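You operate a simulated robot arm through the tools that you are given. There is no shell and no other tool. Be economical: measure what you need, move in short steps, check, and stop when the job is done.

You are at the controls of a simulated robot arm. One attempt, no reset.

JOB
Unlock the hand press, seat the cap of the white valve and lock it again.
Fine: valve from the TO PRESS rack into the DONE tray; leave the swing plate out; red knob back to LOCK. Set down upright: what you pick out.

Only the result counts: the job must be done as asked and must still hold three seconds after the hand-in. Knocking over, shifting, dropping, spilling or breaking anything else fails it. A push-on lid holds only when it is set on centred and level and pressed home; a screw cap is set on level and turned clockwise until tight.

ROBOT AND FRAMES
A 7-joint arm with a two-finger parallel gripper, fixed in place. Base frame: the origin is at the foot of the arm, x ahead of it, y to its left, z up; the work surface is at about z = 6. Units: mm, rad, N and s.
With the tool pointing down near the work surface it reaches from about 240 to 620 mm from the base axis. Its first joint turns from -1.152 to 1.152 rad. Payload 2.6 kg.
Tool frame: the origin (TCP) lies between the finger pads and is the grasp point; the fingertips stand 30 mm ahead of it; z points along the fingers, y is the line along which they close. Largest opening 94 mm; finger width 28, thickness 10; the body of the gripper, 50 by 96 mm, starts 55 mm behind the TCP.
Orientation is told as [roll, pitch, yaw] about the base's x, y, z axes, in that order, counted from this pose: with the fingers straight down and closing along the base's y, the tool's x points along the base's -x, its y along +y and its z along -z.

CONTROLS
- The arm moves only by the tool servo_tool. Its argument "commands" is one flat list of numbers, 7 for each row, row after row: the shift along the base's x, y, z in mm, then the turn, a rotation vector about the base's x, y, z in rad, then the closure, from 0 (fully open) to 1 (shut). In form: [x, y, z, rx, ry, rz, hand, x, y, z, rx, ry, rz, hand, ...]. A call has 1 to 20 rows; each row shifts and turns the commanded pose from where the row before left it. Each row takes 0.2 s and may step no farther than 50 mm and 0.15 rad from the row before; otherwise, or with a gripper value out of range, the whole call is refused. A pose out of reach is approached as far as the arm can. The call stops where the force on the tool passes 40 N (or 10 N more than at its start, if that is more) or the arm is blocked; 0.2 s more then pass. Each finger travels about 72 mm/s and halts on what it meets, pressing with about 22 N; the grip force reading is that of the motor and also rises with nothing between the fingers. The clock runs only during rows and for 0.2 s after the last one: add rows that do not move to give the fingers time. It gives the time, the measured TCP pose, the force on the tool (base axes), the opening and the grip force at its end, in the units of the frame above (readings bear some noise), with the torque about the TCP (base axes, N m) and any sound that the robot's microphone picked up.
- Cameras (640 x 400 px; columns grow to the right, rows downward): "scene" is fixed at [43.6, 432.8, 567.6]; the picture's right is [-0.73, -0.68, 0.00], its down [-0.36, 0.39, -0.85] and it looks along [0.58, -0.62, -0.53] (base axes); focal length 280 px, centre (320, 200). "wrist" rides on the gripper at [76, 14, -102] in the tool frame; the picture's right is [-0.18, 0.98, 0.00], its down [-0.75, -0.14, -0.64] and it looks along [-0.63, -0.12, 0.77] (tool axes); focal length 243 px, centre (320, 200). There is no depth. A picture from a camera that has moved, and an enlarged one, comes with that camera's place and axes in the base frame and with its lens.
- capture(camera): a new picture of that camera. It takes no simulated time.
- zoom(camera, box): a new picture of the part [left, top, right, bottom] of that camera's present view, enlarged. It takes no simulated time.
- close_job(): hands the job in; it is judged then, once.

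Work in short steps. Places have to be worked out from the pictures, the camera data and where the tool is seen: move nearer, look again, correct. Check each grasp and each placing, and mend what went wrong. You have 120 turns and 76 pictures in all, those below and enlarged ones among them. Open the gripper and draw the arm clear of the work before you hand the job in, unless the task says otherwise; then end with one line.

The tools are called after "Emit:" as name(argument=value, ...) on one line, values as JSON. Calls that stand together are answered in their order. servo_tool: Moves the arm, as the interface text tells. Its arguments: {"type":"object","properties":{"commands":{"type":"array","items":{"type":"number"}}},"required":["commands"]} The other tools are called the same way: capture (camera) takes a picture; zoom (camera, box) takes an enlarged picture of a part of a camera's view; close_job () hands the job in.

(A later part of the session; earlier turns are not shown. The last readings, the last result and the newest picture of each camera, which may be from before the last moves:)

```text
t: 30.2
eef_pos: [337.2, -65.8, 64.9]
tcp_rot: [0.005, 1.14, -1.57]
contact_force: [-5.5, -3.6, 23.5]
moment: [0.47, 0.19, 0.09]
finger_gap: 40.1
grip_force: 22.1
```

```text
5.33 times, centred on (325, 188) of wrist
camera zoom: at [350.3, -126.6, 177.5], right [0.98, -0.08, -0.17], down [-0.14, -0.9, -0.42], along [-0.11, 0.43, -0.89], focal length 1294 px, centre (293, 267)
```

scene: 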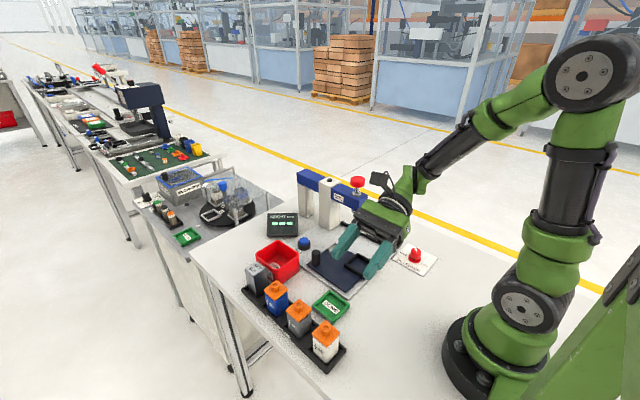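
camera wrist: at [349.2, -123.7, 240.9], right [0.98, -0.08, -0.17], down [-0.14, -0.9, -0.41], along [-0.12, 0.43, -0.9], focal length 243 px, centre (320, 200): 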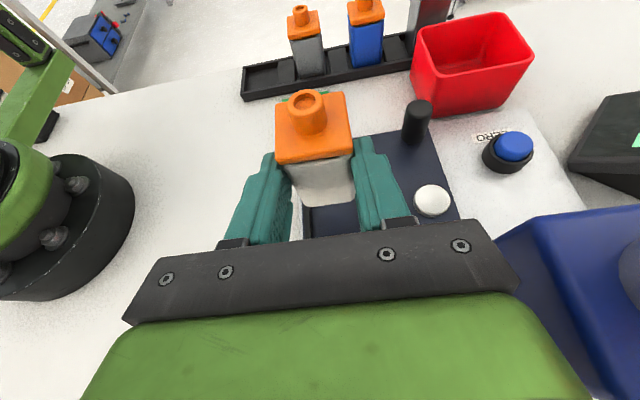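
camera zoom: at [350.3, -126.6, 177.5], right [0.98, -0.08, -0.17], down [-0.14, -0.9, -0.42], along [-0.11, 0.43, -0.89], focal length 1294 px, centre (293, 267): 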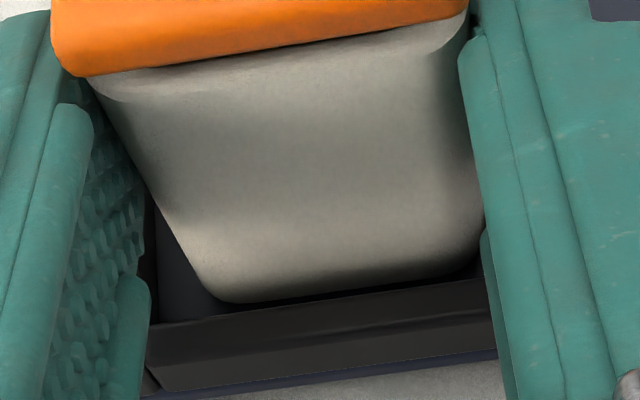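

Contact of 23 N is felt. I check whether it is the floor or a wall.

Emit:
zoom(camera="scene", box=[350, 245, 380, 282])

```text
10.81 times, centred on (365, 264) of scene
camera zoom: at [43.5, 432.8, 567.6], right [-0.73, -0.68, 0.0], down [-0.36, 0.39, -0.85], along [0.58, -0.62, -0.53], focal length 3026 px, centre (-166, -486)
```

zoom: 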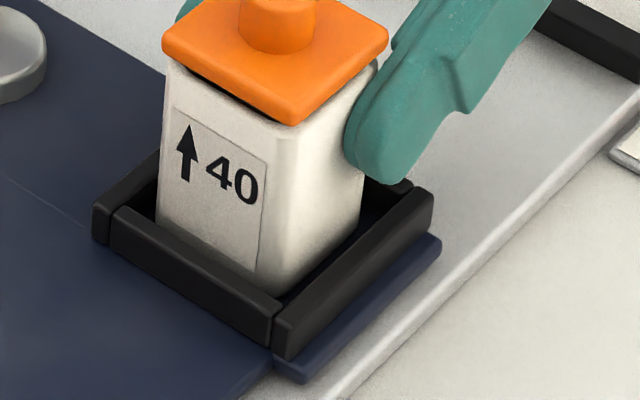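

The valve bottom is below the wall tops and sits on the floor, slightly toward +x. I relieve the load, open, and retreat along the finger line.

Emit:
servo_tool(commands=[-0.8, 0, 0.8, 0, 0, 0, 1, 0, 0, 0.3, 0, 0, 0, 0.55, 0, 0, 0, 0, 0, 0, 0.4, 0, 0, 0, 0, 0, 0, 0.35, 0, 0, 0, 0, 0, 0, 0.35])

Emit:
zoom(camera="scene", box=[340, 230, 390, 285])

```text
t: 31.4
eef_pos: [334.8, -65.8, 65.1]
tcp_rot: [0.005, 1.135, -1.569]
contact_force: [-1.1, -1.1, 1.2]
moment: [-0.02, 0.0, -0.06]
finger_gap: 61.2
grip_force: 0.0
```

```text
7.27 times, centred on (365, 258) of scene
camera zoom: at [43.6, 432.8, 567.6], right [-0.73, -0.68, 0.0], down [-0.36, 0.39, -0.85], along [0.58, -0.62, -0.53], focal length 2036 px, centre (-7, -218)
```

zoom: 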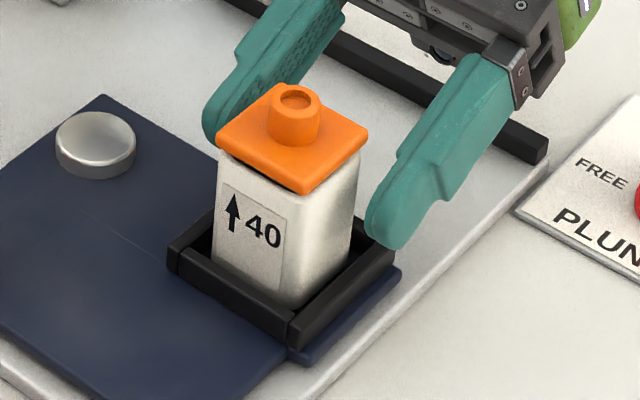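

The valve stands upright in the nest. I back out along the finger line, move away in -x, raise, and un-tilt.

Emit:
servo_tool(commands=[0, -18, 8.5, 0, 0, 0, 0.35, 0, -18, 8.5, 0, 0, 0, 0.35, -10, -18, 10, 0, 0, 0, 0.35, -20, 0, 35, 0, 0, 0, 0.35, -20, 10, 40, 0, 0, 0, 0.35, 0, 20, 30, 0, 0, 0, 0.35, 0, 0, 0, 0, 0, 0, 0.35])

Emit:
servo_tool(commands=[0, 10, 5, -0.142, 0, 0, 0.5, 0, 10, 0, -0.142, 0, 0, 0.5, 0, 10, 0, -0.142, 0, 0, 0.5, 0, 10, 0, -0.142, 0, 0, 0.5, 0, 10, 0, -0.142, 0, 0, 0.5, 0, 10, 0, -0.142, 0, 0, 0.5, 0, 10, 0, -0.142, 0, 0, 0.5, 0, 10, 0, -0.142, 0, 0, 0.5, 0, 0, 0, 0, 0, 0, 0.5])

Emit:
capture(camera="scene")

```text
t: 33.0
eef_pos: [287.0, -89.2, 198.2]
tcp_rot: [0.003, 1.136, -1.571]
contact_force: [-0.8, 0.1, -0.6]
moment: [0.03, -0.01, -0.02]
finger_gap: 60.9
grip_force: 0.1
```

```text
t: 35.0
eef_pos: [285.4, -9.8, 201.5]
tcp_rot: [0.002, -0.001, -1.57]
contact_force: [0.1, 1.2, 0.0]
moment: [0.01, 0.0, 0.03]
finger_gap: 47.1
grip_force: 0.0
```

```text
29 pictures are left
```

scene: 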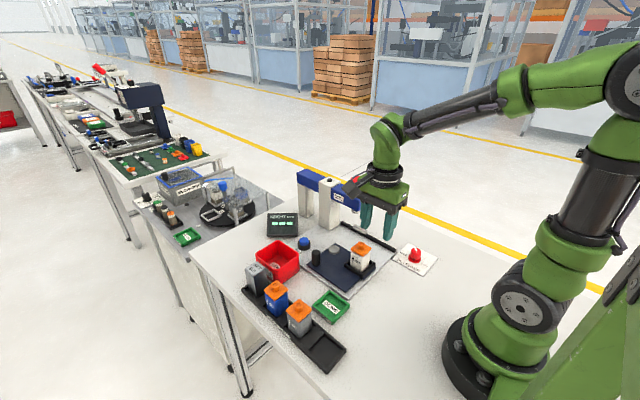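

The arm is vertical again and the valve is untouched. I go over the handle post near (424,40) with yaw 0.

Emit:
servo_tool(commands=[11, 5, 0, 0, 0, 0.1428, 0.5, 12, 5, 0, 0, 0, 0.1428, 0.5, 12, 5, 0, 0, 0, 0.1428, 0.5, 12, 5, 0, 0, 0, 0.1428, 0.5, 12, 5, 0, 0, 0, 0.1428, 0.5, 12, 5, 0, 0, 0, 0.1428, 0.5, 12, 5, 0, 0, 0, 0.1428, 0.5, 12, 5, -10, 0, 0, 0.1428, 0.5, 12, 5, -10, 0, 0, 0.1428, 0.5, 12, 5, -10, 0, 0, 0.1428, 0.5, 12, 0, -10, 0, 0, 0.1428, 0.5, 0, 0, 0, 0, 0, 0, 0.5])

Emit:
capture(camera="wrist")

```text
t: 37.6
eef_pos: [415.9, 41.4, 161.3]
tcp_rot: [0.002, 0.0, 0.003]
contact_force: [0.1, 0.0, -0.1]
moment: [-0.01, 0.0, -0.01]
finger_gap: 46.8
grip_force: 0.1
```

```text
28 pictures are left
camera wrist: at [339.9, 54.6, 264.0], right [0.18, 0.98, 0.0], down [0.75, -0.14, 0.64], along [0.63, -0.11, -0.77], focal length 243 px, centre (320, 200)
```

wrist: 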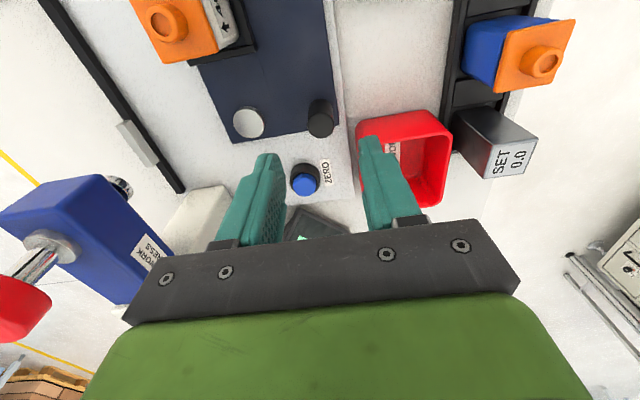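

The handle post is at about (421,41.5) with its top at z≈70. I narrow the fingers to clear the red bin and come down around the post.

Emit:
servo_tool(commands=[2, 0.1, -20, 0, 0, 0, 0.64, 0, 0, -25, 0, 0, 0, 0.64, 0, 0, -25, 0, 0, 0, 0.64, 0, 0, -15, 0, 0, 0, 0.64, 0, 0, -15, 0, 0, 0, 0.64, 0, 0, 0, 0, 0, 0, 0.64])

Emit:
zoom(camera="wrist", box=[200, 60, 440, 260])

```text
t: 39.0
eef_pos: [418.1, 40.5, 60.5]
tcp_rot: [0.001, 0.0, 0.0]
contact_force: [-0.1, -0.2, -0.6]
moment: [0.03, 0.01, -0.01]
finger_gap: 34.0
grip_force: 0.1
```

```text
2.00 times, centred on (320, 160) of wrist
camera zoom: at [341.7, 55.2, 165.0], right [0.18, 0.98, 0.0], down [0.75, -0.14, 0.64], along [0.63, -0.12, -0.77], focal length 485 px, centre (320, 280)
```

zoom: 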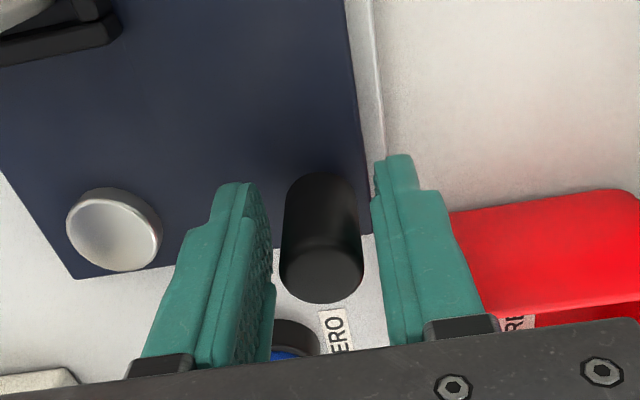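

The post stands between the fingers. To push tangentially with no radial stress I turn the caged fingers in place to yaw -90°, narrowed to 26 mm.

Emit:
servo_tool(commands=[2, 0.4, 0, 0, 0, 0, 0.72, 0, 0, 0, 0, 0, 0, 0.72, 0, 0, 0, 0, 0, -0.1428, 0.72, 0, 0, 0, 0, 0, -0.1428, 0.72, 0, 0, 0, 0, 0, -0.1428, 0.72, 0, 0, 0, 0, 0, -0.1428, 0.72, 0, 0, 0, 0, 0, -0.1428, 0.72, 0, 0, 0, 0, 0, -0.1428, 0.72, 0, 0, 0, 0, 0, -0.1428, 0.72, 0, 0, 0, 0, 0, -0.1428, 0.72, 0, 0, 0, 0, 0, -0.1428, 0.72, 0, 0, 0, 0, 0, -0.1428, 0.72, 0, 0, 0, 0, 0, -0.1428, 0.72])

Emit:
zoom(camera="scene", box=[230, 160, 450, 310])

```text
t: 41.8
eef_pos: [419.5, 41.3, 62.7]
tcp_rot: [0.001, -0.001, -1.575]
contact_force: [1.3, -0.1, -0.2]
moment: [0.01, 0.0, 0.0]
finger_gap: 26.7
grip_force: 0.6
```

```text
2.67 times, centred on (340, 235) of scene
camera zoom: at [43.6, 432.8, 567.6], right [-0.73, -0.68, 0.0], down [-0.36, 0.39, -0.85], along [0.58, -0.62, -0.53], focal length 746 px, centre (267, 107)
```

zoom: 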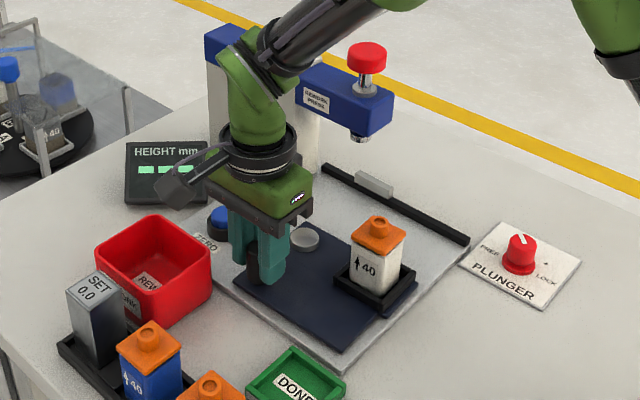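

The post is caged with slack. I push it along the arc around pivot (422,-35), the first 36° now.

Emit:
servo_tool(commands=[-7.9, -0.7, 0, 0, 0, 0.1047, 0.72, -7.9, -1.6, 0, 0, 0, 0.1047, 0.72, -7.7, -2.3, 0, 0, 0, 0.1047, 0.72, -7.3, -3.1, 0, 0, 0, 0.1047, 0.72, -7, -3.9, 0, 0, 0, 0.1047, 0.72, -6.6, -4.6, 0, 0, 0, 0.1047, 0.72])

Emit:
zoom(camera="scene", box=[230, 160, 450, 310])

```text
t: 43.2
eef_pos: [375.4, 24.7, 62.2]
tcp_rot: [0.003, 0.0, -0.939]
contact_force: [-0.1, 0.3, -0.7]
moment: [0.0, -0.03, 0.01]
finger_gap: 26.5
grip_force: 0.0
```

```text
2.67 times, centred on (340, 235) of scene
camera zoom: at [43.6, 432.8, 567.6], right [-0.73, -0.68, 0.0], down [-0.36, 0.39, -0.85], along [0.58, -0.62, -0.53], focal length 746 px, centre (267, 107)
```

zoom: 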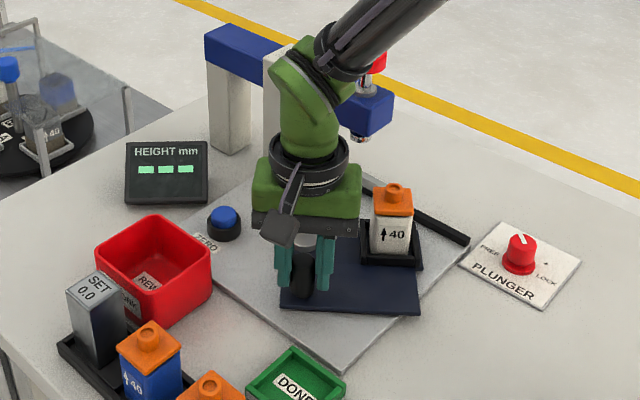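

The plate swings smoothly with the valve. I continue the arc.

Emit:
servo_tool(commands=[-6, -5.3, 0, 0, 0, 0.1047, 0.72, -5.5, -5.8, 0, 0, 0, 0.1047, 0.72, -4.8, -6.4, 0, 0, 0, 0.1047, 0.72, -4.1, -6.9, 0, 0, 0, 0.1047, 0.72, -3.4, -7.2, 0, 0, 0, 0.1047, 0.72, -2.6, -7.6, 0, 0, 0, 0.1047, 0.72])

Emit:
servo_tool(commands=[-1.4, -5.9, 0, 0, 0, 0.08, 0.72, -1, -6, 0, 0, 0, 0.08, 0.72, -0.5, -6, 0, 0, 0, 0.08, 0.72, -0.2, -5, 0, 0, 0, 0.06, 0.72])

Emit:
zoom(camera="scene", box=[280, 160, 450, 300])

```text
t: 44.6
eef_pos: [350.9, -14.7, 62.3]
tcp_rot: [0.002, 0.002, -0.31]
contact_force: [0.5, -0.3, 0.1]
moment: [-0.03, 0.04, 0.01]
finger_gap: 26.2
grip_force: 0.1
```

```text
t: 45.6
eef_pos: [348.2, -37.1, 60.8]
tcp_rot: [0.003, -0.001, -0.01]
contact_force: [0.9, 3.2, 0.2]
moment: [-0.03, -0.03, -0.01]
finger_gap: 28.4
grip_force: 1.5
```

```text
2.86 times, centred on (365, 230) of scene
camera zoom: at [43.6, 432.8, 567.6], right [-0.73, -0.68, 0.0], down [-0.36, 0.39, -0.85], along [0.58, -0.62, -0.53], focal length 800 px, centre (191, 114)
```

zoom: 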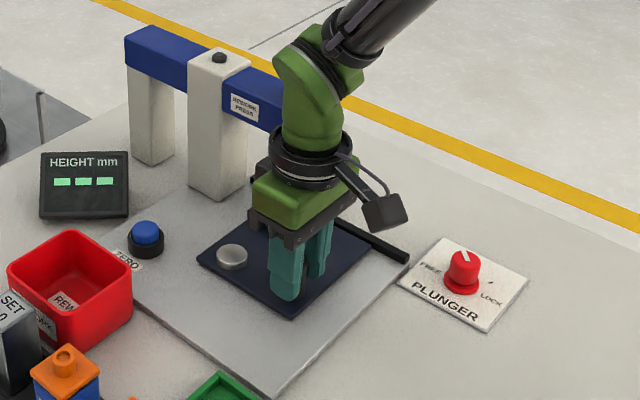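

Resistance is starting, so the stop must be near. I nudge a few mm more to make sure the plate is fully in.

Emit:
servo_tool(commands=[0, -2, 0, 0, 0, 0, 0.74, 0, -2, 0, 0, 0, 0, 0.76, 0, -1, 0, 0, 0, 0, 0.76, 0, 0, 0, 0, 0, 0, 0.76])

Emit:
zoom(camera="wrist", box=[100, 0, 420, 260])

```text
t: 46.6
eef_pos: [346.0, -40.5, 61.2]
tcp_rot: [0.004, 0.001, -0.01]
contact_force: [6.5, 20.4, -7.2]
moment: [-0.06, 0.18, -0.03]
finger_gap: 34.4
grip_force: 10.4
```

```text
1.54 times, centred on (260, 130) of wrist
camera zoom: at [270.8, -25.3, 165.2], right [0.2, 0.98, 0.0], down [0.75, -0.15, 0.64], along [0.63, -0.12, -0.77], focal length 373 px, centre (412, 308)
```

zoom: 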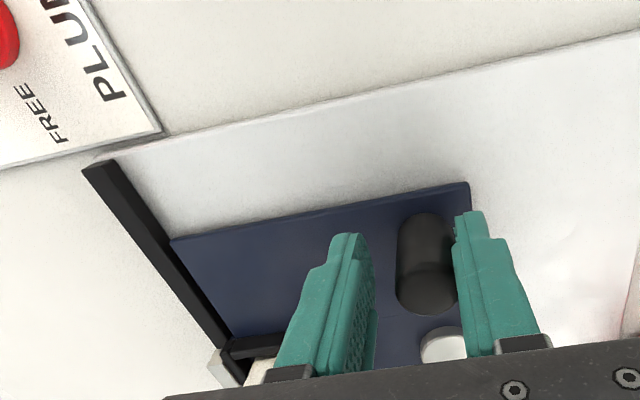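

The plate edge lies flush along the rail, so it is fully in. I relieve, lift clear of the post and check alignment under the plunger.

Emit:
servo_tool(commands=[0, 4, 0, 0, 0, 0, 0.65, 0, 1, 0, 0, 0, 0, 0.6, 0, 0, 25, 0, 0, 0, 0.6, 0, 0, 35, 0, 0, 0, 0.6, -30, 20, 30, 0, 0, 0, 0.8, -40, 20, 20, 0, 0, 0, 1, 0, 0, 0, 0, 0, 0, 1])

Emit:
zoom(camera="scene", box=[300, 165, 400, 265])

Emit:
capture(camera="wrist")

```text
t: 48.2
eef_pos: [277.1, 3.8, 171.6]
tcp_rot: [0.002, -0.001, -0.015]
contact_force: [0.1, -0.3, 0.3]
moment: [0.01, 0.02, -0.04]
finger_gap: 0.0
grip_force: 22.4
```

```text
4.00 times, centred on (350, 215) of scene
camera zoom: at [43.6, 432.8, 567.6], right [-0.73, -0.68, 0.0], down [-0.36, 0.39, -0.85], along [0.58, -0.62, -0.53], focal length 1120 px, centre (200, 140)
```

zoom: 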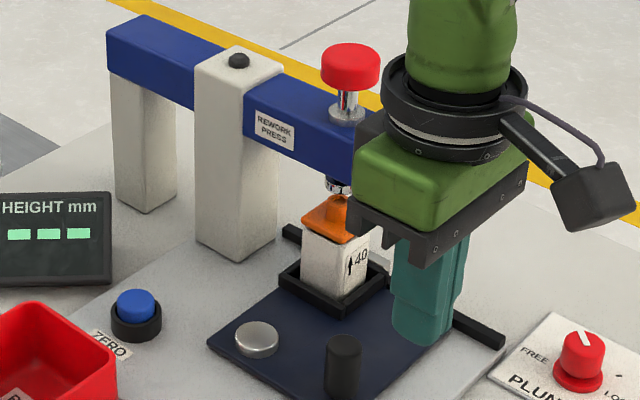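

```text
21 pictures are left
camera wrist: at [199.9, 18.7, 274.9], right [0.2, 0.98, 0.0], down [0.75, -0.15, 0.64], along [0.63, -0.13, -0.77], focal length 243 px, centre (320, 200)
```

wrist: 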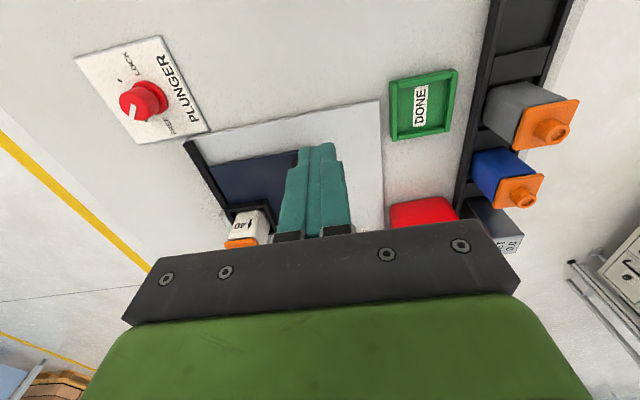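

The valve sits under the plunger. I rise, then move the closed fingers above the red button near (421,-117), whose top is at z≈218.

Emit:
servo_tool(commands=[0, 0, 40, 0, 0, 0, 1, 0, 0, 45, 0, 0, 0, 1, 10, -10, 35, 0, 0, 0, 1, 27, -22, 0, 0, 0, 0, 1, 27, -22, 0, 0, 0, 0, 1, 27, -22, 0, 0, 0, 0, 1, 27, -22, -10, 0, 0, 0, 1, 26, -23, -10, 0, 0, 0.015, 1, 0, 0, 0, 0, 0, 0, 1])

Emit:
capture(camera="wrist")

Emit:
zoom(camera="scene", box=[290, 90, 430, 250])

```text
t: 50.2
eef_pos: [422.9, -119.3, 271.4]
tcp_rot: [0.0, 0.0, 0.003]
contact_force: [-0.3, 0.1, -0.7]
moment: [0.0, -0.03, 0.01]
finger_gap: 0.0
grip_force: 22.3
```

```text
20 pictures are left
camera wrist: at [345.6, -104.0, 375.0], right [0.18, 0.98, 0.0], down [0.75, -0.14, 0.64], along [0.63, -0.12, -0.77], focal length 243 px, centre (320, 200)
```

wrist: 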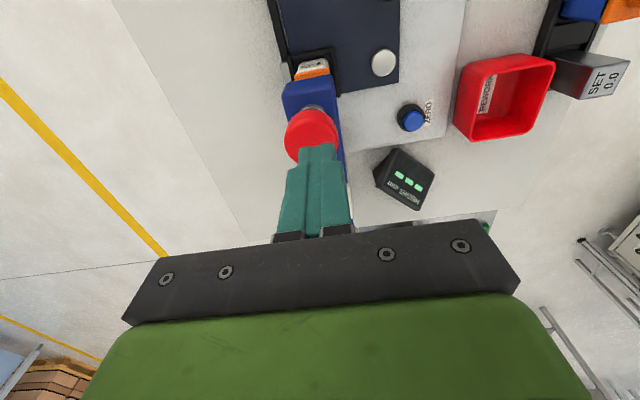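

```text
2.50 times, centred on (360, 170) of scene
camera zoom: at [43.6, 432.8, 567.6], right [-0.73, -0.68, 0.0], down [-0.36, 0.39, -0.85], along [0.58, -0.62, -0.53], focal length 700 px, centre (220, 275)
```

zoom: 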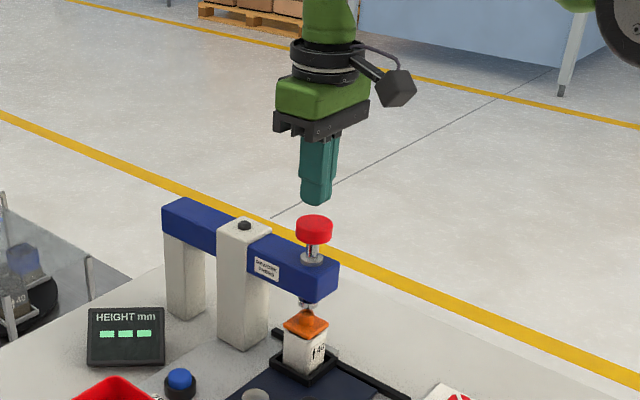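

The fingertips are over the button to within a few mm. I descend to contact and begin the press, watching force and sound.

Emit:
servo_tool(commands=[-1, -1.5, -8, 0, 0, 0, 1, 0, 0, -7, 0, 0, 0, 1, 0, 0, -2, 0, 0, 0, 1, 0, 0, -2, 0, 0, 0, 1, 0, 0, -2, 0, 0, 0, 1, 0, 0, -2, 0, 0, 0, 1, 0, 0, -2, 0, 0, 0, 1, 0, 0, -2, 0, 0, 0, 1, 0, 0, -2, 0, 0, 0, 1, 0, 0, -2, 0, 0, 0, 1, 0, 0, -2, 0, 0, 0, 1, 0, 0, -2, 0, 0, 0, 1])

```text
t: 52.8
eef_pos: [420.2, -120.9, 237.1]
tcp_rot: [0.001, 0.002, 0.002]
contact_force: [-0.1, 0.0, 2.0]
moment: [-0.03, -0.01, -0.02]
finger_gap: 0.1
grip_force: 21.9
```

There is light contact (2 N), so the plunger is starting to move. I continue down in 3 mm steps.

Emit:
servo_tool(commands=[0, 0, -3, 0, 0, 0, 1, 0, 0, -3, 0, 0, 0, 1, 0, 0, -3, 0, 0, 0, 1, 0, 0, -3, 0, 0, 0, 1, 0, 0, -3, 0, 0, 0, 1, 0, 0, -3, 0, 0, 0, 1, 0, 0, -3, 0, 0, 0, 1, 0, 0, -3, 0, 0, 0, 1, 0, 0, 0, 0, 0, 0, 1])

Emit:
zoom(camera="scene", box=[310, 150, 410, 260])

```text
t: 53.7
eef_pos: [419.2, -120.6, 230.6]
tcp_rot: [0.002, -0.007, -0.002]
contact_force: [-3.3, 0.7, 6.1]
moment: [0.03, 0.19, -0.01]
finger_gap: 0.0
grip_force: 21.7
stopped in row 4: the force on the tool passed its limit at 45 N (the readings are from after the stop); the commanded pose is now the measured one
```

```text
3.64 times, centred on (360, 205) of scene
camera zoom: at [43.5, 432.8, 567.6], right [-0.73, -0.68, 0.0], down [-0.36, 0.39, -0.85], along [0.58, -0.62, -0.53], focal length 1018 px, centre (174, 182)
```

zoom: 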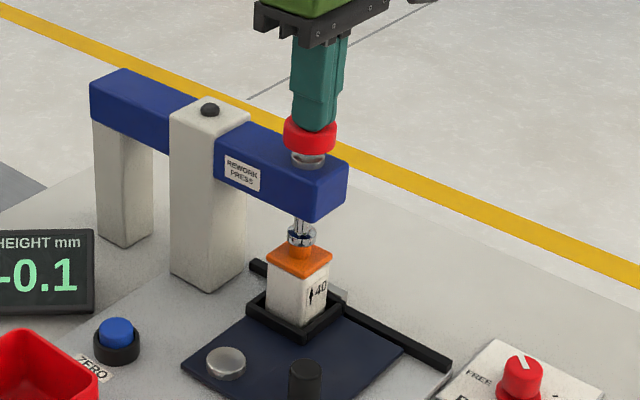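

The plunger is on the cap with a 45 N peak, and the height display is live. I read it.

Emit:
zoom(camera="scene", box=[262, 205, 302, 240])

Emit:
zoom(camera="scene", box=[340, 200, 370, 240])

```text
11.43 times, centred on (282, 222) of scene
camera zoom: at [43.5, 432.8, 567.6], right [-0.73, -0.68, 0.0], down [-0.36, 0.39, -0.85], along [0.58, -0.62, -0.53], focal length 3199 px, centre (754, -57)
```

zoom: 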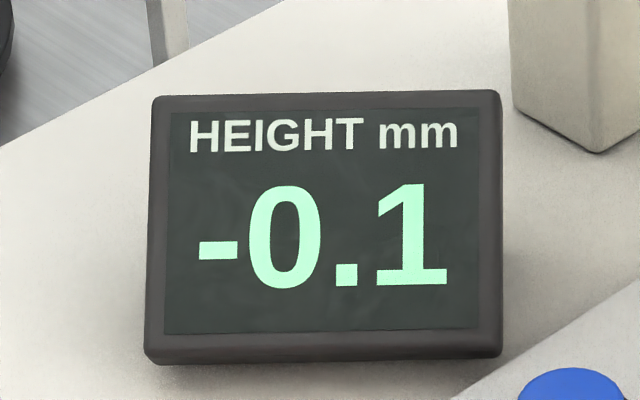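

```text
10.00 times, centred on (355, 220) of scene
camera zoom: at [43.5, 432.8, 567.6], right [-0.73, -0.68, 0.0], down [-0.36, 0.39, -0.85], along [0.58, -0.62, -0.53], focal length 2799 px, centre (-30, 0)
```

zoom: 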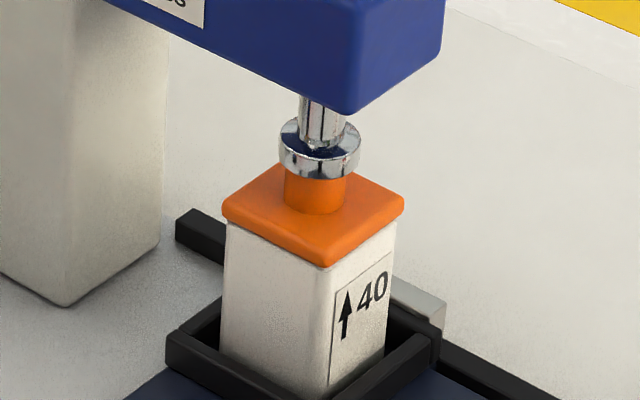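

The cap looks flush with the body and the gauge reads -0.1. I press once more, slowly, to confirm it is home.

Emit:
servo_tool(commands=[0, 0, -1, 0, 0, 0, 1, 0, 0, -1, 0, 0, 0, 1, 0, 0, -1, 0, 0, 0, 1, 0, 0, -1, 0, 0, 0, 1, 0, 0, -1, 0, 0, 0, 1, 0, 0, -1, 0, 0, 0, 1, 0, 0, -1, 0, 0, 0, 1, 0, 0, -1, 0, 0, 0, 1])

Emit:
zoom(camera="scene", box=[262, 195, 372, 260])

```text
t: 54.5
eef_pos: [419.7, -120.8, 231.2]
tcp_rot: [0.001, -0.013, -0.004]
contact_force: [-3.2, 0.9, 6.7]
moment: [0.01, 0.19, -0.03]
finger_gap: 0.0
grip_force: 21.7
stopped in row 3: the force on the tool passed its limit at 43 N (the readings are from after the stop); the commanded pose is now the measured one
```

```text
5.82 times, centred on (317, 228) of scene
camera zoom: at [43.6, 432.8, 567.6], right [-0.73, -0.68, 0.0], down [-0.36, 0.39, -0.85], along [0.58, -0.62, -0.53], focal length 1629 px, centre (338, 40)
```

zoom: 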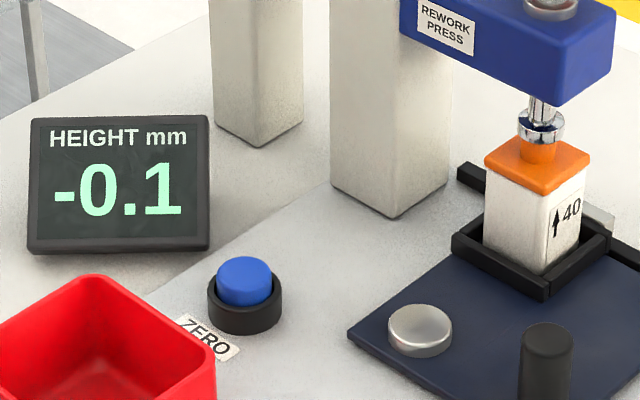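

There is no further travel, so the cap is home. I raise the fingers and check that the plunger springs back.

Emit:
servo_tool(commands=[0, 0, 10, 0, 0.006, 0, 1, 0, 0, 20, 0, 0.006, 0, 1, 0, 0, 35, 0, 0, 0, 1, -20, 10, 10, 0, 0, 0, 1, -30, 30, 0, 0, 0, 0, 0.6, -25, 35, -20, 0, 0, 0, 0.6, 0, 35, -30, 0, 0, 0, 0.6, 0, 0, 0, 0, 0, 0, 0.6])

Emit:
zoom(camera="scene", box=[270, 150, 430, 280])

```text
t: 56.3
eef_pos: [345.2, -9.2, 258.2]
tcp_rot: [0.0, -0.001, -0.003]
contact_force: [0.0, 0.7, 0.1]
moment: [0.0, 0.04, 0.03]
finger_gap: 37.5
grip_force: 0.1
```

```text
3.08 times, centred on (350, 215) of scene
camera zoom: at [43.6, 432.8, 567.6], right [-0.73, -0.68, 0.0], down [-0.36, 0.39, -0.85], along [0.58, -0.62, -0.53], focal length 861 px, centre (228, 154)
```

zoom: 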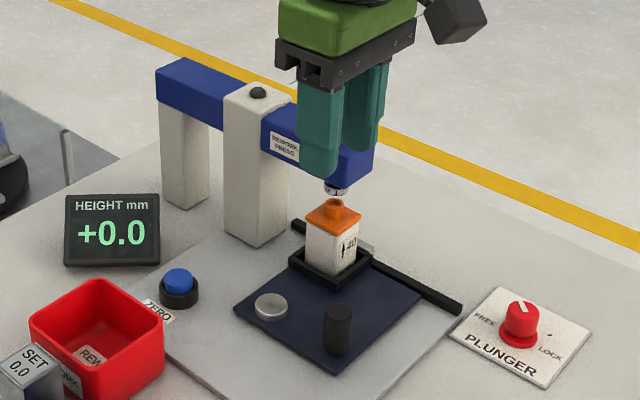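

The plunger is back up and the reading of +0.0 confirms the cap is seated. I now cage the post again near (346,-32) to swing the plate out.

Emit:
servo_tool(commands=[0.5, -11, -40, 0, 0, 0, 0.6, 0, -11, -45, 0, 0, 0, 0.6, 0, 0, -40, 0, 0, 0, 0.6, 0, 0, 0, 0, 0, 0, 0.6])

Emit:
zoom(camera="wrist", box=[200, 60, 440, 240])

```text
t: 57.3
eef_pos: [346.8, -36.0, 131.9]
tcp_rot: [0.001, 0.001, -0.003]
contact_force: [0.6, -0.7, -0.3]
moment: [-0.01, 0.0, -0.03]
finger_gap: 37.5
grip_force: 0.1
```

```text
2.22 times, centred on (320, 150) of wrist
camera zoom: at [270.5, -20.2, 234.9], right [0.19, 0.98, 0.0], down [0.75, -0.14, 0.64], along [0.63, -0.12, -0.77], focal length 539 px, centre (320, 311)
```

zoom: 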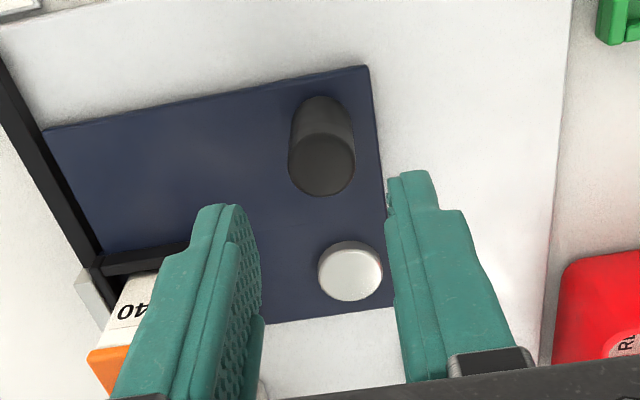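

The post is at about (345,-34). I descend around it.

Emit:
servo_tool(commands=[-1, 1.5, -25, 0, 0, 0, 0.6, 0, 0, -25, 0, 0, 0, 0.6, 0, 0, -20, 0, 0, 0, 0.6, 0, 0, 0, 0, 0, 0, 0.7, 0, 0, 0, 0, 0, 0, 0.7])

```text
t: 58.5
eef_pos: [346.0, -31.4, 60.8]
tcp_rot: [0.0, 0.003, -0.004]
contact_force: [0.6, 0.0, -0.5]
moment: [0.03, -0.02, 0.01]
finger_gap: 28.5
grip_force: 0.8
```

I swing it back along the reverse arc, first half now.

Emit:
servo_tool(commands=[1, 8, 0, 0, 0, -0.1047, 0.7, 1.8, 7.8, 0, 0, 0, -0.1047, 0.7, 2.6, 7.6, 0, 0, 0, -0.1047, 0.7, 3.4, 7.2, 0, 0, 0, -0.1047, 0.7, 4.1, 6.9, 0, 0, 0, -0.1047, 0.7, 4.8, 6.4, 0, 0, 0, -0.1047, 0.7, 5.5, 5.8, 0, 0, 0, -0.1047, 0.7])

Emit:
servo_tool(commands=[6, 5.3, 0, 0, 0, -0.1047, 0.7, 6.6, 4.6, 0, 0, 0, -0.1047, 0.7, 7, 3.9, 0, 0, 0, -0.1047, 0.7, 7.3, 3.1, 0, 0, 0, -0.1047, 0.7, 7.7, 2.3, 0, 0, 0, -0.1047, 0.7, 7.9, 1.6, 0, 0, 0, -0.1047, 0.7, 6, 0.5, 0, 0, 0, -0.1, 0.7])

Emit:
zoom(camera="scene", box=[270, 170, 430, 300])

```text
t: 60.1
eef_pos: [368.5, 18.3, 59.5]
tcp_rot: [0.001, 0.003, -0.738]
contact_force: [-0.5, 0.2, -0.2]
moment: [0.0, 0.04, 0.0]
finger_gap: 28.3
grip_force: 0.1
```

```text
t: 61.7
eef_pos: [417.2, 39.8, 60.4]
tcp_rot: [0.002, -0.001, -1.465]
contact_force: [0.5, -0.8, -0.2]
moment: [0.03, -0.01, 0.02]
finger_gap: 28.0
grip_force: 0.0
```

```text
3.08 times, centred on (350, 235) of scene
camera zoom: at [43.6, 432.8, 567.6], right [-0.73, -0.68, 0.0], down [-0.36, 0.39, -0.85], along [0.58, -0.62, -0.53], focal length 861 px, centre (228, 92)
```

zoom: 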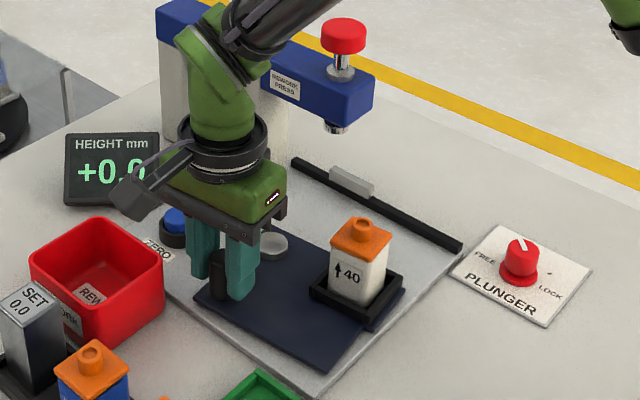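

The plate is a few degrees short. I push on gently in +x until it meets the stop.

Emit:
servo_tool(commands=[3, 0, 0, 0, 0, -0.05, 0.7, 3, 0, 0, 0, 0, -0.05, 0.7, 2, 0, 0, 0, 0, 0, 0.7, 0, 0, 0, 0, 0, 0, 0.7])

```text
t: 62.7
eef_pos: [424.8, 39.9, 60.1]
tcp_rot: [-0.001, 0.002, -1.565]
contact_force: [0.2, 0.1, 1.1]
moment: [0.0, 0.03, 0.01]
finger_gap: 28.3
grip_force: 0.0
```

Emit:
servo_tool(commands=[2, 0, 0, 0, 0, 0, 0.7, 2, 0, 0, 0, 0, 0, 0.7, 2, 0, 0, 0, 0, 0, 0.7, 0, 0, 0, 0, 0, 0, 0.7])

Emit:
zoom(camera="scene", box=[270, 170, 430, 300])

```text
t: 63.7
eef_pos: [429.1, 40.3, 59.8]
tcp_rot: [-0.003, 0.001, -1.567]
contact_force: [-9.3, -2.4, 2.7]
moment: [0.09, 0.09, 0.07]
finger_gap: 33.6
grip_force: 4.9
```

```text
3.08 times, centred on (350, 235) of scene
camera zoom: at [43.6, 432.8, 567.6], right [-0.73, -0.68, 0.0], down [-0.36, 0.39, -0.85], along [0.58, -0.62, -0.53], focal length 861 px, centre (228, 92)
```

zoom: 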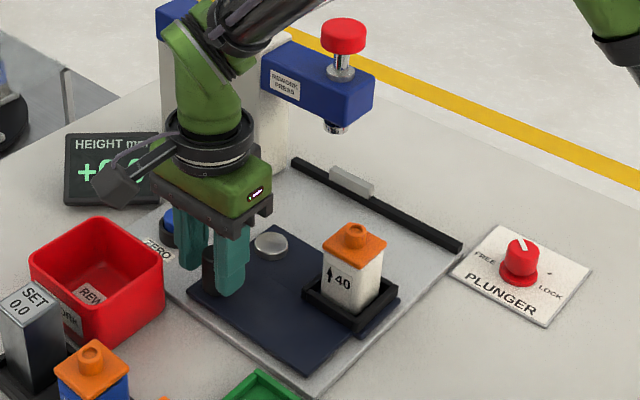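

The plate is at its outer stop. I lift off the post and go back to the tilted staging pose used before.

Emit:
servo_tool(commands=[-6, 0, 0, 0, 0, 0, 0.62, 0, 0, 25, 0, 0, 0, 0.6, 0, 0, 35, 0, 0, 0, 0.6, -10, -2, 35, 0, 0, 0, 0.6, -30, -12, 30, 0, 0, 0, 0.5, -35, -14, 15, 0, 0, 0, 0.4, -35, -14, 0, 0, 0, 0, 0.35, -28, -10, 0, 0, 0, 0, 0.35, 0, 0, 0, 0, 0, 0, 0.35])

Emit:
servo_tool(commands=[0, -10, 0, 0.142, 0, 0, 0.35, 0, -10, 0, 0.142, 0, 0, 0.35, 0, -10, 0, 0.142, 0, 0, 0.35, 0, -10, 0, 0.142, 0, 0, 0.35, 0, -10, 0, 0.142, 0, 0, 0.35, 0, -10, 0, 0.142, 0, 0, 0.35, 0, -10, 0, 0.142, 0, 0, 0.35, 0, -10, 0, 0.142, 0, 0, 0.35, 0, 0, 0, 0, 0, 0, 0.35])

```text
t: 65.7
eef_pos: [286.8, -14.1, 200.2]
tcp_rot: [-0.001, 0.0, -1.564]
contact_force: [0.2, -0.6, 0.2]
moment: [-0.03, -0.01, 0.01]
finger_gap: 61.2
grip_force: 0.0
```

```text
t: 67.7
eef_pos: [286.1, -92.6, 199.5]
tcp_rot: [0.015, 1.139, -1.554]
contact_force: [-0.3, 0.1, 0.9]
moment: [0.0, -0.01, 0.0]
finger_gap: 61.2
grip_force: 0.1
```

I descend to the pre-grasp point at (335.5,-120,90).

Emit:
servo_tool(commands=[0, -20, -30, 0, 0, 0, 0.35, 20, -7.4, -40, 0, 0, 0, 0.35, 20, 0, -34, 0, 0, 0, 0.35, 9.5, 0, -5, 0, 0, 0, 0.35, 0, 0, 0, 0, 0, 0, 0.35])

Emit:
zoom(camera="wrist", box=[200, 50, 440, 200])

```text
t: 68.9
eef_pos: [335.4, -119.9, 90.4]
tcp_rot: [0.016, 1.139, -1.554]
contact_force: [0.3, 0.2, 0.2]
moment: [0.0, -0.04, 0.0]
finger_gap: 61.4
grip_force: 0.0
```

```text
2.67 times, centred on (320, 125) of wrist
camera zoom: at [349.0, -180.8, 202.9], right [0.98, -0.07, -0.16], down [-0.14, -0.9, -0.42], along [-0.11, 0.43, -0.9], focal length 647 px, centre (320, 400)
```

zoom: 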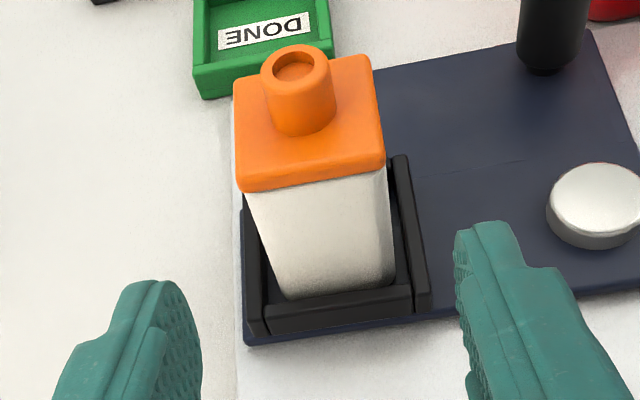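

The cap is flush and the valve stands centred. I advance to (336,-66.5,60.5) and grip the body.

Emit:
servo_tool(commands=[0.6, 0, -5, 0, 0, 0, 0.35, 0, 18, -8.3, 0, 0, 0, 0.35, 0, 18, -8.3, 0, 0, 0, 0.35, 0, 17.4, -8.3, 0, 0, 0, 0.35, 0, 0, 0, 0, 0, 0, 0.35, 0, 0, 0, 0, 0, 0, 0.5, 0, 0, 0, 0, 0, 0, 0.6, 0, 0, 0, 0, 0, 0, 1, 0, 0, 0, 0, 0, 0, 1])

Emit:
zoom(camera="wrist", box=[200, 50, 440, 230])

```text
t: 70.9
eef_pos: [336.4, -67.7, 62.5]
tcp_rot: [0.014, 1.139, -1.556]
contact_force: [0.6, -0.1, -0.1]
moment: [0.0, 0.0, -0.02]
finger_gap: 39.6
grip_force: 22.8
```

```text
2.22 times, centred on (320, 140) of wrist
camera zoom: at [349.0, -127.2, 175.3], right [0.98, -0.07, -0.16], down [-0.14, -0.9, -0.42], along [-0.11, 0.43, -0.9], focal length 539 px, centre (320, 333)
```

zoom: 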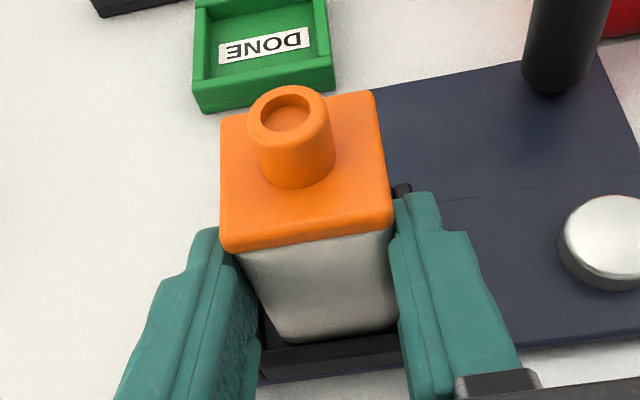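

It is gripped again (39.6 mm). I lift, then carry it over to the DONE tray, whose centre I put at about (315,109).

Emit:
servo_tool(commands=[0, 0, 5, 0, 0, 0, 1, 0, 0, 12, 0, 0, 0, 1, 0, 0, 20, 0, 0, 0, 1, 0, 0, 25, 0, 0, 0, 1, -2, 18, 0, 0, 0, 0, 1, -4, 25, 0, 0, 0, 0, 1, -4, 25, 0, 0, 0, 0, 1, -4, 25, 0, 0, 0, 0, 1, -4, 25, 0, 0, 0, 0, 1, -3.5, 25, -10, 0, 0, 0, 1, 0, 0, -15, 0, 0, 0, 1, 0, 0, 0, 0, 0, -0.014, 1])

Emit:
zoom(camera="scene", box=[290, 250, 380, 330])

Emit:
zoom(camera="wrist", box=[220, 80, 420, 230])

```text
t: 73.5
eef_pos: [315.3, 77.9, 98.2]
tcp_rot: [0.016, 1.138, -1.57]
contact_force: [0.2, -1.0, -0.9]
moment: [-0.02, -0.04, -0.01]
finger_gap: 39.6
grip_force: 21.5
```

```text
5.00 times, centred on (335, 290) of scene
camera zoom: at [43.6, 432.8, 567.6], right [-0.73, -0.68, 0.0], down [-0.36, 0.39, -0.85], along [0.58, -0.62, -0.53], focal length 1400 px, centre (245, -250)
```

zoom: 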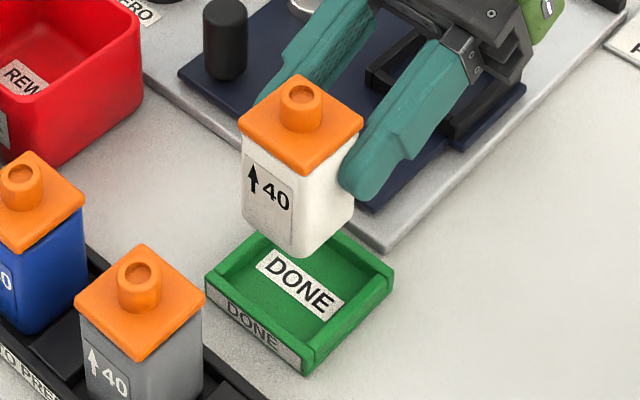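

```text
2.67 times, centred on (320, 155) of wrist
camera zoom: at [326.8, 16.1, 211.6], right [0.98, -0.09, -0.16], down [-0.15, -0.9, -0.42], along [-0.11, 0.43, -0.9], focal length 647 px, centre (320, 320)
```

zoom: 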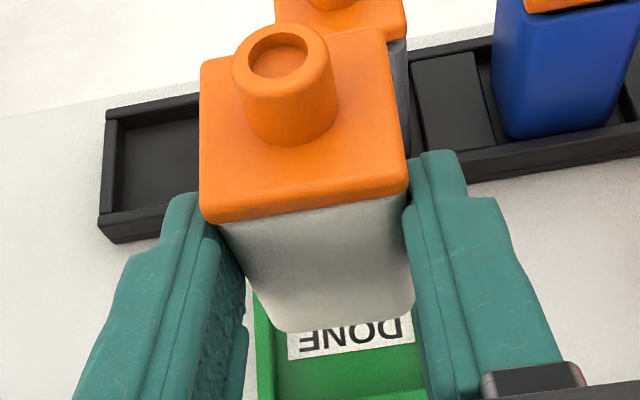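

Scene measurements put the valve within 2 mm of the tray centre. I lower to just above the tray floor.

Emit:
servo_tool(commands=[-0.8, -1, -8, 0, 0, 0, 1, 0, 0, -8, 0, 0, 0, 1, 0, 0, -7, 0, 0, 0, 1, 0, 0, -6, 0, 0, 0, 1, 0, 0, -4, 0, 0, 0, 1, 0, 0, 0, 0, 0, 0, 1])

Emit:
zoom(camera="scene", box=[305, 270, 365, 330])

```text
t: 74.9
eef_pos: [314.7, 77.1, 65.6]
tcp_rot: [0.016, 1.137, -1.57]
contact_force: [0.0, 0.0, -0.3]
moment: [-0.03, -0.03, 0.0]
finger_gap: 39.5
grip_force: 21.7
```

```text
6.67 times, centred on (335, 300) of scene
camera zoom: at [43.6, 432.8, 567.6], right [-0.73, -0.68, 0.0], down [-0.36, 0.39, -0.85], along [0.58, -0.62, -0.53], focal length 1866 px, centre (220, -467)
```

zoom: 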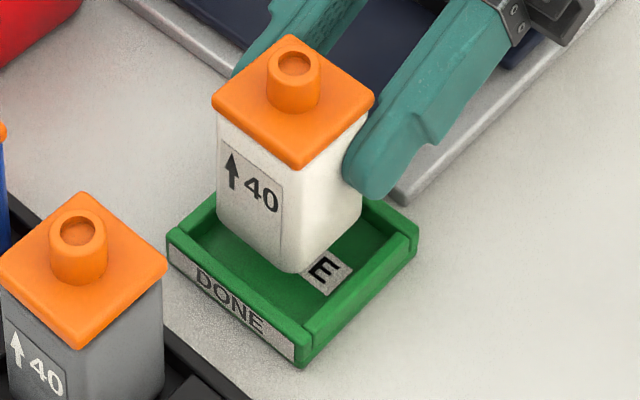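

It is well inside the tray outline. I nudge (-1,+0.5) and lower gently to the floor.

Emit:
servo_tool(commands=[-1, 0.5, -3, 0, 0, 0, 1, 0, 0, -3, 0, 0, 0, 1, 0, 0, -1.5, 0, 0, 0, 1, 0, 0, -1.2, 0, 0, 0, 1, 0, 0, 0, 0, 0, 0, 1])

```text
t: 76.1
eef_pos: [313.4, 76.4, 56.9]
tcp_rot: [0.016, 1.139, -1.569]
contact_force: [-0.1, -0.1, -0.6]
moment: [-0.01, 0.02, -0.01]
finger_gap: 39.4
grip_force: 22.3
```

No contact yet. I continue in 1.2 mm steps.

Emit:
servo_tool(commands=[0, 0, -1.2, 0, 0, 0, 1, 0, 0, -1.2, 0, 0, 0, 1, 0, 0, 0, 0, 0, 0, 1])

Emit:
servo_tool(commands=[0, 0, -1.2, 0, 0, 0, 1, 0, 0, 0, 0, 0, 0, 1])

```text
t: 76.9
eef_pos: [313.0, 76.9, 54.8]
tcp_rot: [0.018, 1.139, -1.569]
contact_force: [0.2, 0.1, -1.4]
moment: [-0.02, -0.01, -0.01]
finger_gap: 39.3
grip_force: 21.3
```

```text
t: 77.5
eef_pos: [313.9, 77.0, 53.3]
tcp_rot: [0.014, 1.138, -1.569]
contact_force: [-0.4, -0.3, -0.4]
moment: [-0.02, -0.01, -0.01]
finger_gap: 39.6
grip_force: 22.1
```

Emit:
servo_tool(commands=[0, 0, -1.2, 0, 0, 0, 1, 0, 0, 0, 0, 0, 0, 1])

Emit:
zoom(camera="scene", box=[305, 270, 365, 330])

```text
t: 78.1
eef_pos: [313.5, 76.1, 52.8]
tcp_rot: [0.013, 1.138, -1.57]
contact_force: [0.7, -0.2, 3.1]
moment: [0.03, 0.1, 0.02]
finger_gap: 39.5
grip_force: 21.9
```

```text
6.67 times, centred on (335, 300) of scene
camera zoom: at [43.6, 432.8, 567.6], right [-0.73, -0.68, 0.0], down [-0.36, 0.39, -0.85], along [0.58, -0.62, -0.53], focal length 1866 px, centre (220, -467)
```

zoom: 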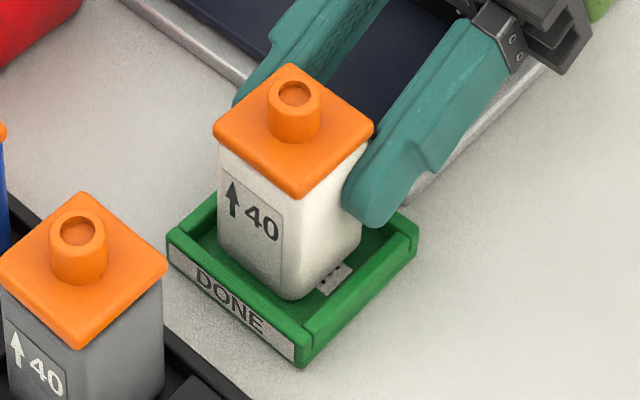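

The valve has touched the tray floor (3 N). I open and retreat along the finger line, then rise.

Emit:
servo_tool(commands=[0, 0, -0.4, 0, 0, 0, 1, 0, 0, 0, 0, 0, 0, 0.55, 0, 0, 0, 0, 0, 0, 0.4, 0, 0, 0, 0, 0, 0, 0.35, 0, -18, 9, 0, 0, 0, 0.35, 0, -18, 12, 0, 0, 0, 0.35, 0, -18, 20, 0, 0, 0, 0.35, 0, 0, 40, 0, 0, 0, 0.35, 0, 0, 40, 0, 0, 0, 0.35, 0, 0, 20, 0, 0, 0, 0.35])

Emit:
zoom(camera="scene", box=[290, 220, 400, 330])

```text
t: 80.3
eef_pos: [313.8, 22.4, 191.9]
tcp_rot: [0.012, 1.139, -1.571]
contact_force: [0.5, -0.3, -0.1]
moment: [0.0, 0.01, -0.04]
finger_gap: 61.1
grip_force: 0.0
```

```text
3.64 times, centred on (345, 275) of scene
camera zoom: at [43.6, 432.8, 567.6], right [-0.73, -0.68, 0.0], down [-0.36, 0.39, -0.85], along [0.58, -0.62, -0.53], focal length 1018 px, centre (229, -73)
```

zoom: 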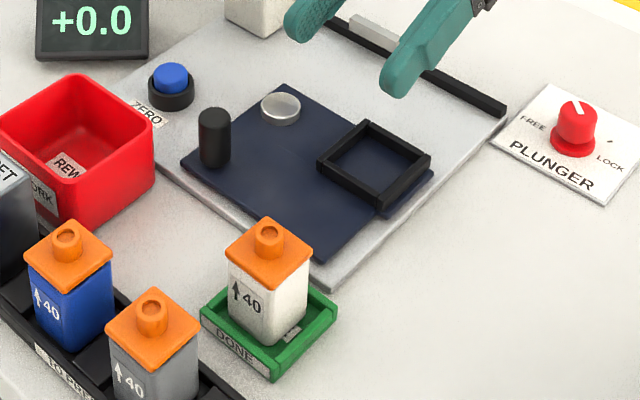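

The valve stands in DONE and the plate is out. I un-tilt, and then turn to yaw +45° above the knob.

Emit:
servo_tool(commands=[-4, -10, 3, -0.1424, 0, 0, 0.35, -4, -10, 3, -0.1424, 0, 0, 0.35, -4, -10, 2, -0.1424, 0, 0, 0.35, -4, -10, 0, -0.1424, 0, 0, 0.35, -4, -10, 0, -0.1424, 0, 0, 0.35, -4, -10, 0, -0.1424, 0, 0, 0.35, -4, -10, 0, -0.1424, 0, 0, 0.35, -4, -10, 0, -0.1424, 0, 0, 0.35, 0, 0, 0, 0, 0, 0, 0.35])

Emit:
servo_tool(commands=[-2, -7, 0, 0, 0, 0.1385, 0.35, -2, -7, 0, 0, 0, 0.1385, 0.35, -2, -7, 0, 0, 0, 0.1385, 0.35, -2, -7, 0, 0, 0, 0.1385, 0.35, -2, -7, 0, 0, 0, 0.1385, 0.35, -2, -7, 0, 0, 0, 0.1385, 0.35, -2, -7, 0, 0, 0, 0.1385, 0.35, -2, -7, 0, 0, 0, 0.1385, 0.35, -2, -7, 0, 0, 0, 0.1385, 0.35, -2, -7, 0, 0, 0, 0.1385, 0.35, -2, -7, -10, 0, 0, 0.1385, 0.35, -2, -7, -10, 0, 0, 0.1385, 0.35, -2, -7, -10, 0, 0, 0.1385, 0.4, -2, -7, -10, 0, 0, 0.1385, 0.4, -2, -7, -10, 0, 0, 0.1385, 0.4, -2, -7, -15, 0, 0, 0.1385, 0.4, -2, -7, -15, 0, 0, 0.1385, 0.4, 0, 0, 0, 0, 0, 0, 0.4])

```text
t: 82.3
eef_pos: [281.4, -56.7, 201.8]
tcp_rot: [0.012, -0.003, -1.569]
contact_force: [-0.6, -0.2, -0.2]
moment: [0.03, 0.02, 0.0]
finger_gap: 60.9
grip_force: 0.1
```

```text
t: 86.1
eef_pos: [248.4, -176.5, 121.1]
tcp_rot: [0.014, -0.003, 0.787]
contact_force: [-0.6, 0.4, -0.3]
moment: [-0.02, 0.0, -0.01]
finger_gap: 56.3
grip_force: 0.0
```

I descend over the knob, grip it and start turning clockwise toward LOCK.

Emit:
servo_tool(commands=[-0.8, 0.7, -23, -0.012, 0.003, 0, 0.4, -0.6, 0.5, -23, 0, 0, 0, 0.4, 0, 0, -23, 0, 0, 0, 0.4, 0, 0, 0, 0, 0, 0, 0.5, 0, 0, 0, 0, 0, 0, 1, 0, 0, 0, 0, 0, 0, 1, 0, 0, 0, 0, 0, 0, 1])

Emit:
servo_tool(commands=[0, 0, 0, 0, 0, -0.09, 1, 0, 0, 0, 0, 0, -0.09, 1, 0, 0, 0, 0, 0, -0.09, 1, 0, 0, 0, 0, 0, -0.09, 1, 0, 0, 0, 0, 0, -0.09, 1, 0, 0, 0, 0, 0, -0.09, 1, 0, 0, 0, 0, 0, -0.09, 1, 0, 0, 0, 0, 0, -0.09, 1, 0, 0, 0, 0, 0, -0.09, 1])

```text
t: 87.7
eef_pos: [246.0, -174.9, 51.0]
tcp_rot: [0.011, 0.008, 0.786]
contact_force: [-5.5, 4.8, -6.0]
moment: [-0.01, -0.79, -0.02]
finger_gap: 26.7
grip_force: 45.5
```

```text
t: 89.1
eef_pos: [247.3, -174.6, 50.9]
tcp_rot: [0.009, 0.011, 0.261]
contact_force: [-1.0, 0.8, -1.5]
moment: [-0.52, 0.04, 0.03]
finger_gap: 27.1
grip_force: 44.7
stopped in row 7: the force on the tool passed its limit at 42 N (the readings are from after the stop); the commanded pose is now the measured one
```

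It stopped on a brief force peak and then relaxed. I continue turning.

Emit:
servo_tool(commands=[0, 0, 0, 0, 0, -0.08, 1, 0, 0, 0, 0, 0, -0.08, 1, 0, 0, 0, 0, 0, -0.08, 1, 0, 0, 0, 0, 0, -0.08, 1, 0, 0, 0, 0, 0, -0.08, 1, 0, 0, 0, 0, 0, -0.08, 1, 0, 0, 0, 0, 0, -0.08, 1, 0, 0, 0, 0, 0, -0.08, 1, 0, 0, 0, 0, 0, -0.08, 1, 0, 0, 0, 0, 0, -0.08, 1, 0, 0, 0, 0, 0, -0.08, 1, 0, 0, 0, 0, 0, -0.08, 1, 0, 0, 0, 0, 0, -0.08, 1])

```text
t: 91.9
eef_pos: [245.4, -174.5, 51.1]
tcp_rot: [0.007, 0.01, -0.782]
contact_force: [6.5, -13.7, -34.1]
moment: [-0.67, 0.15, 0.01]
finger_gap: 27.0
grip_force: 44.9
```

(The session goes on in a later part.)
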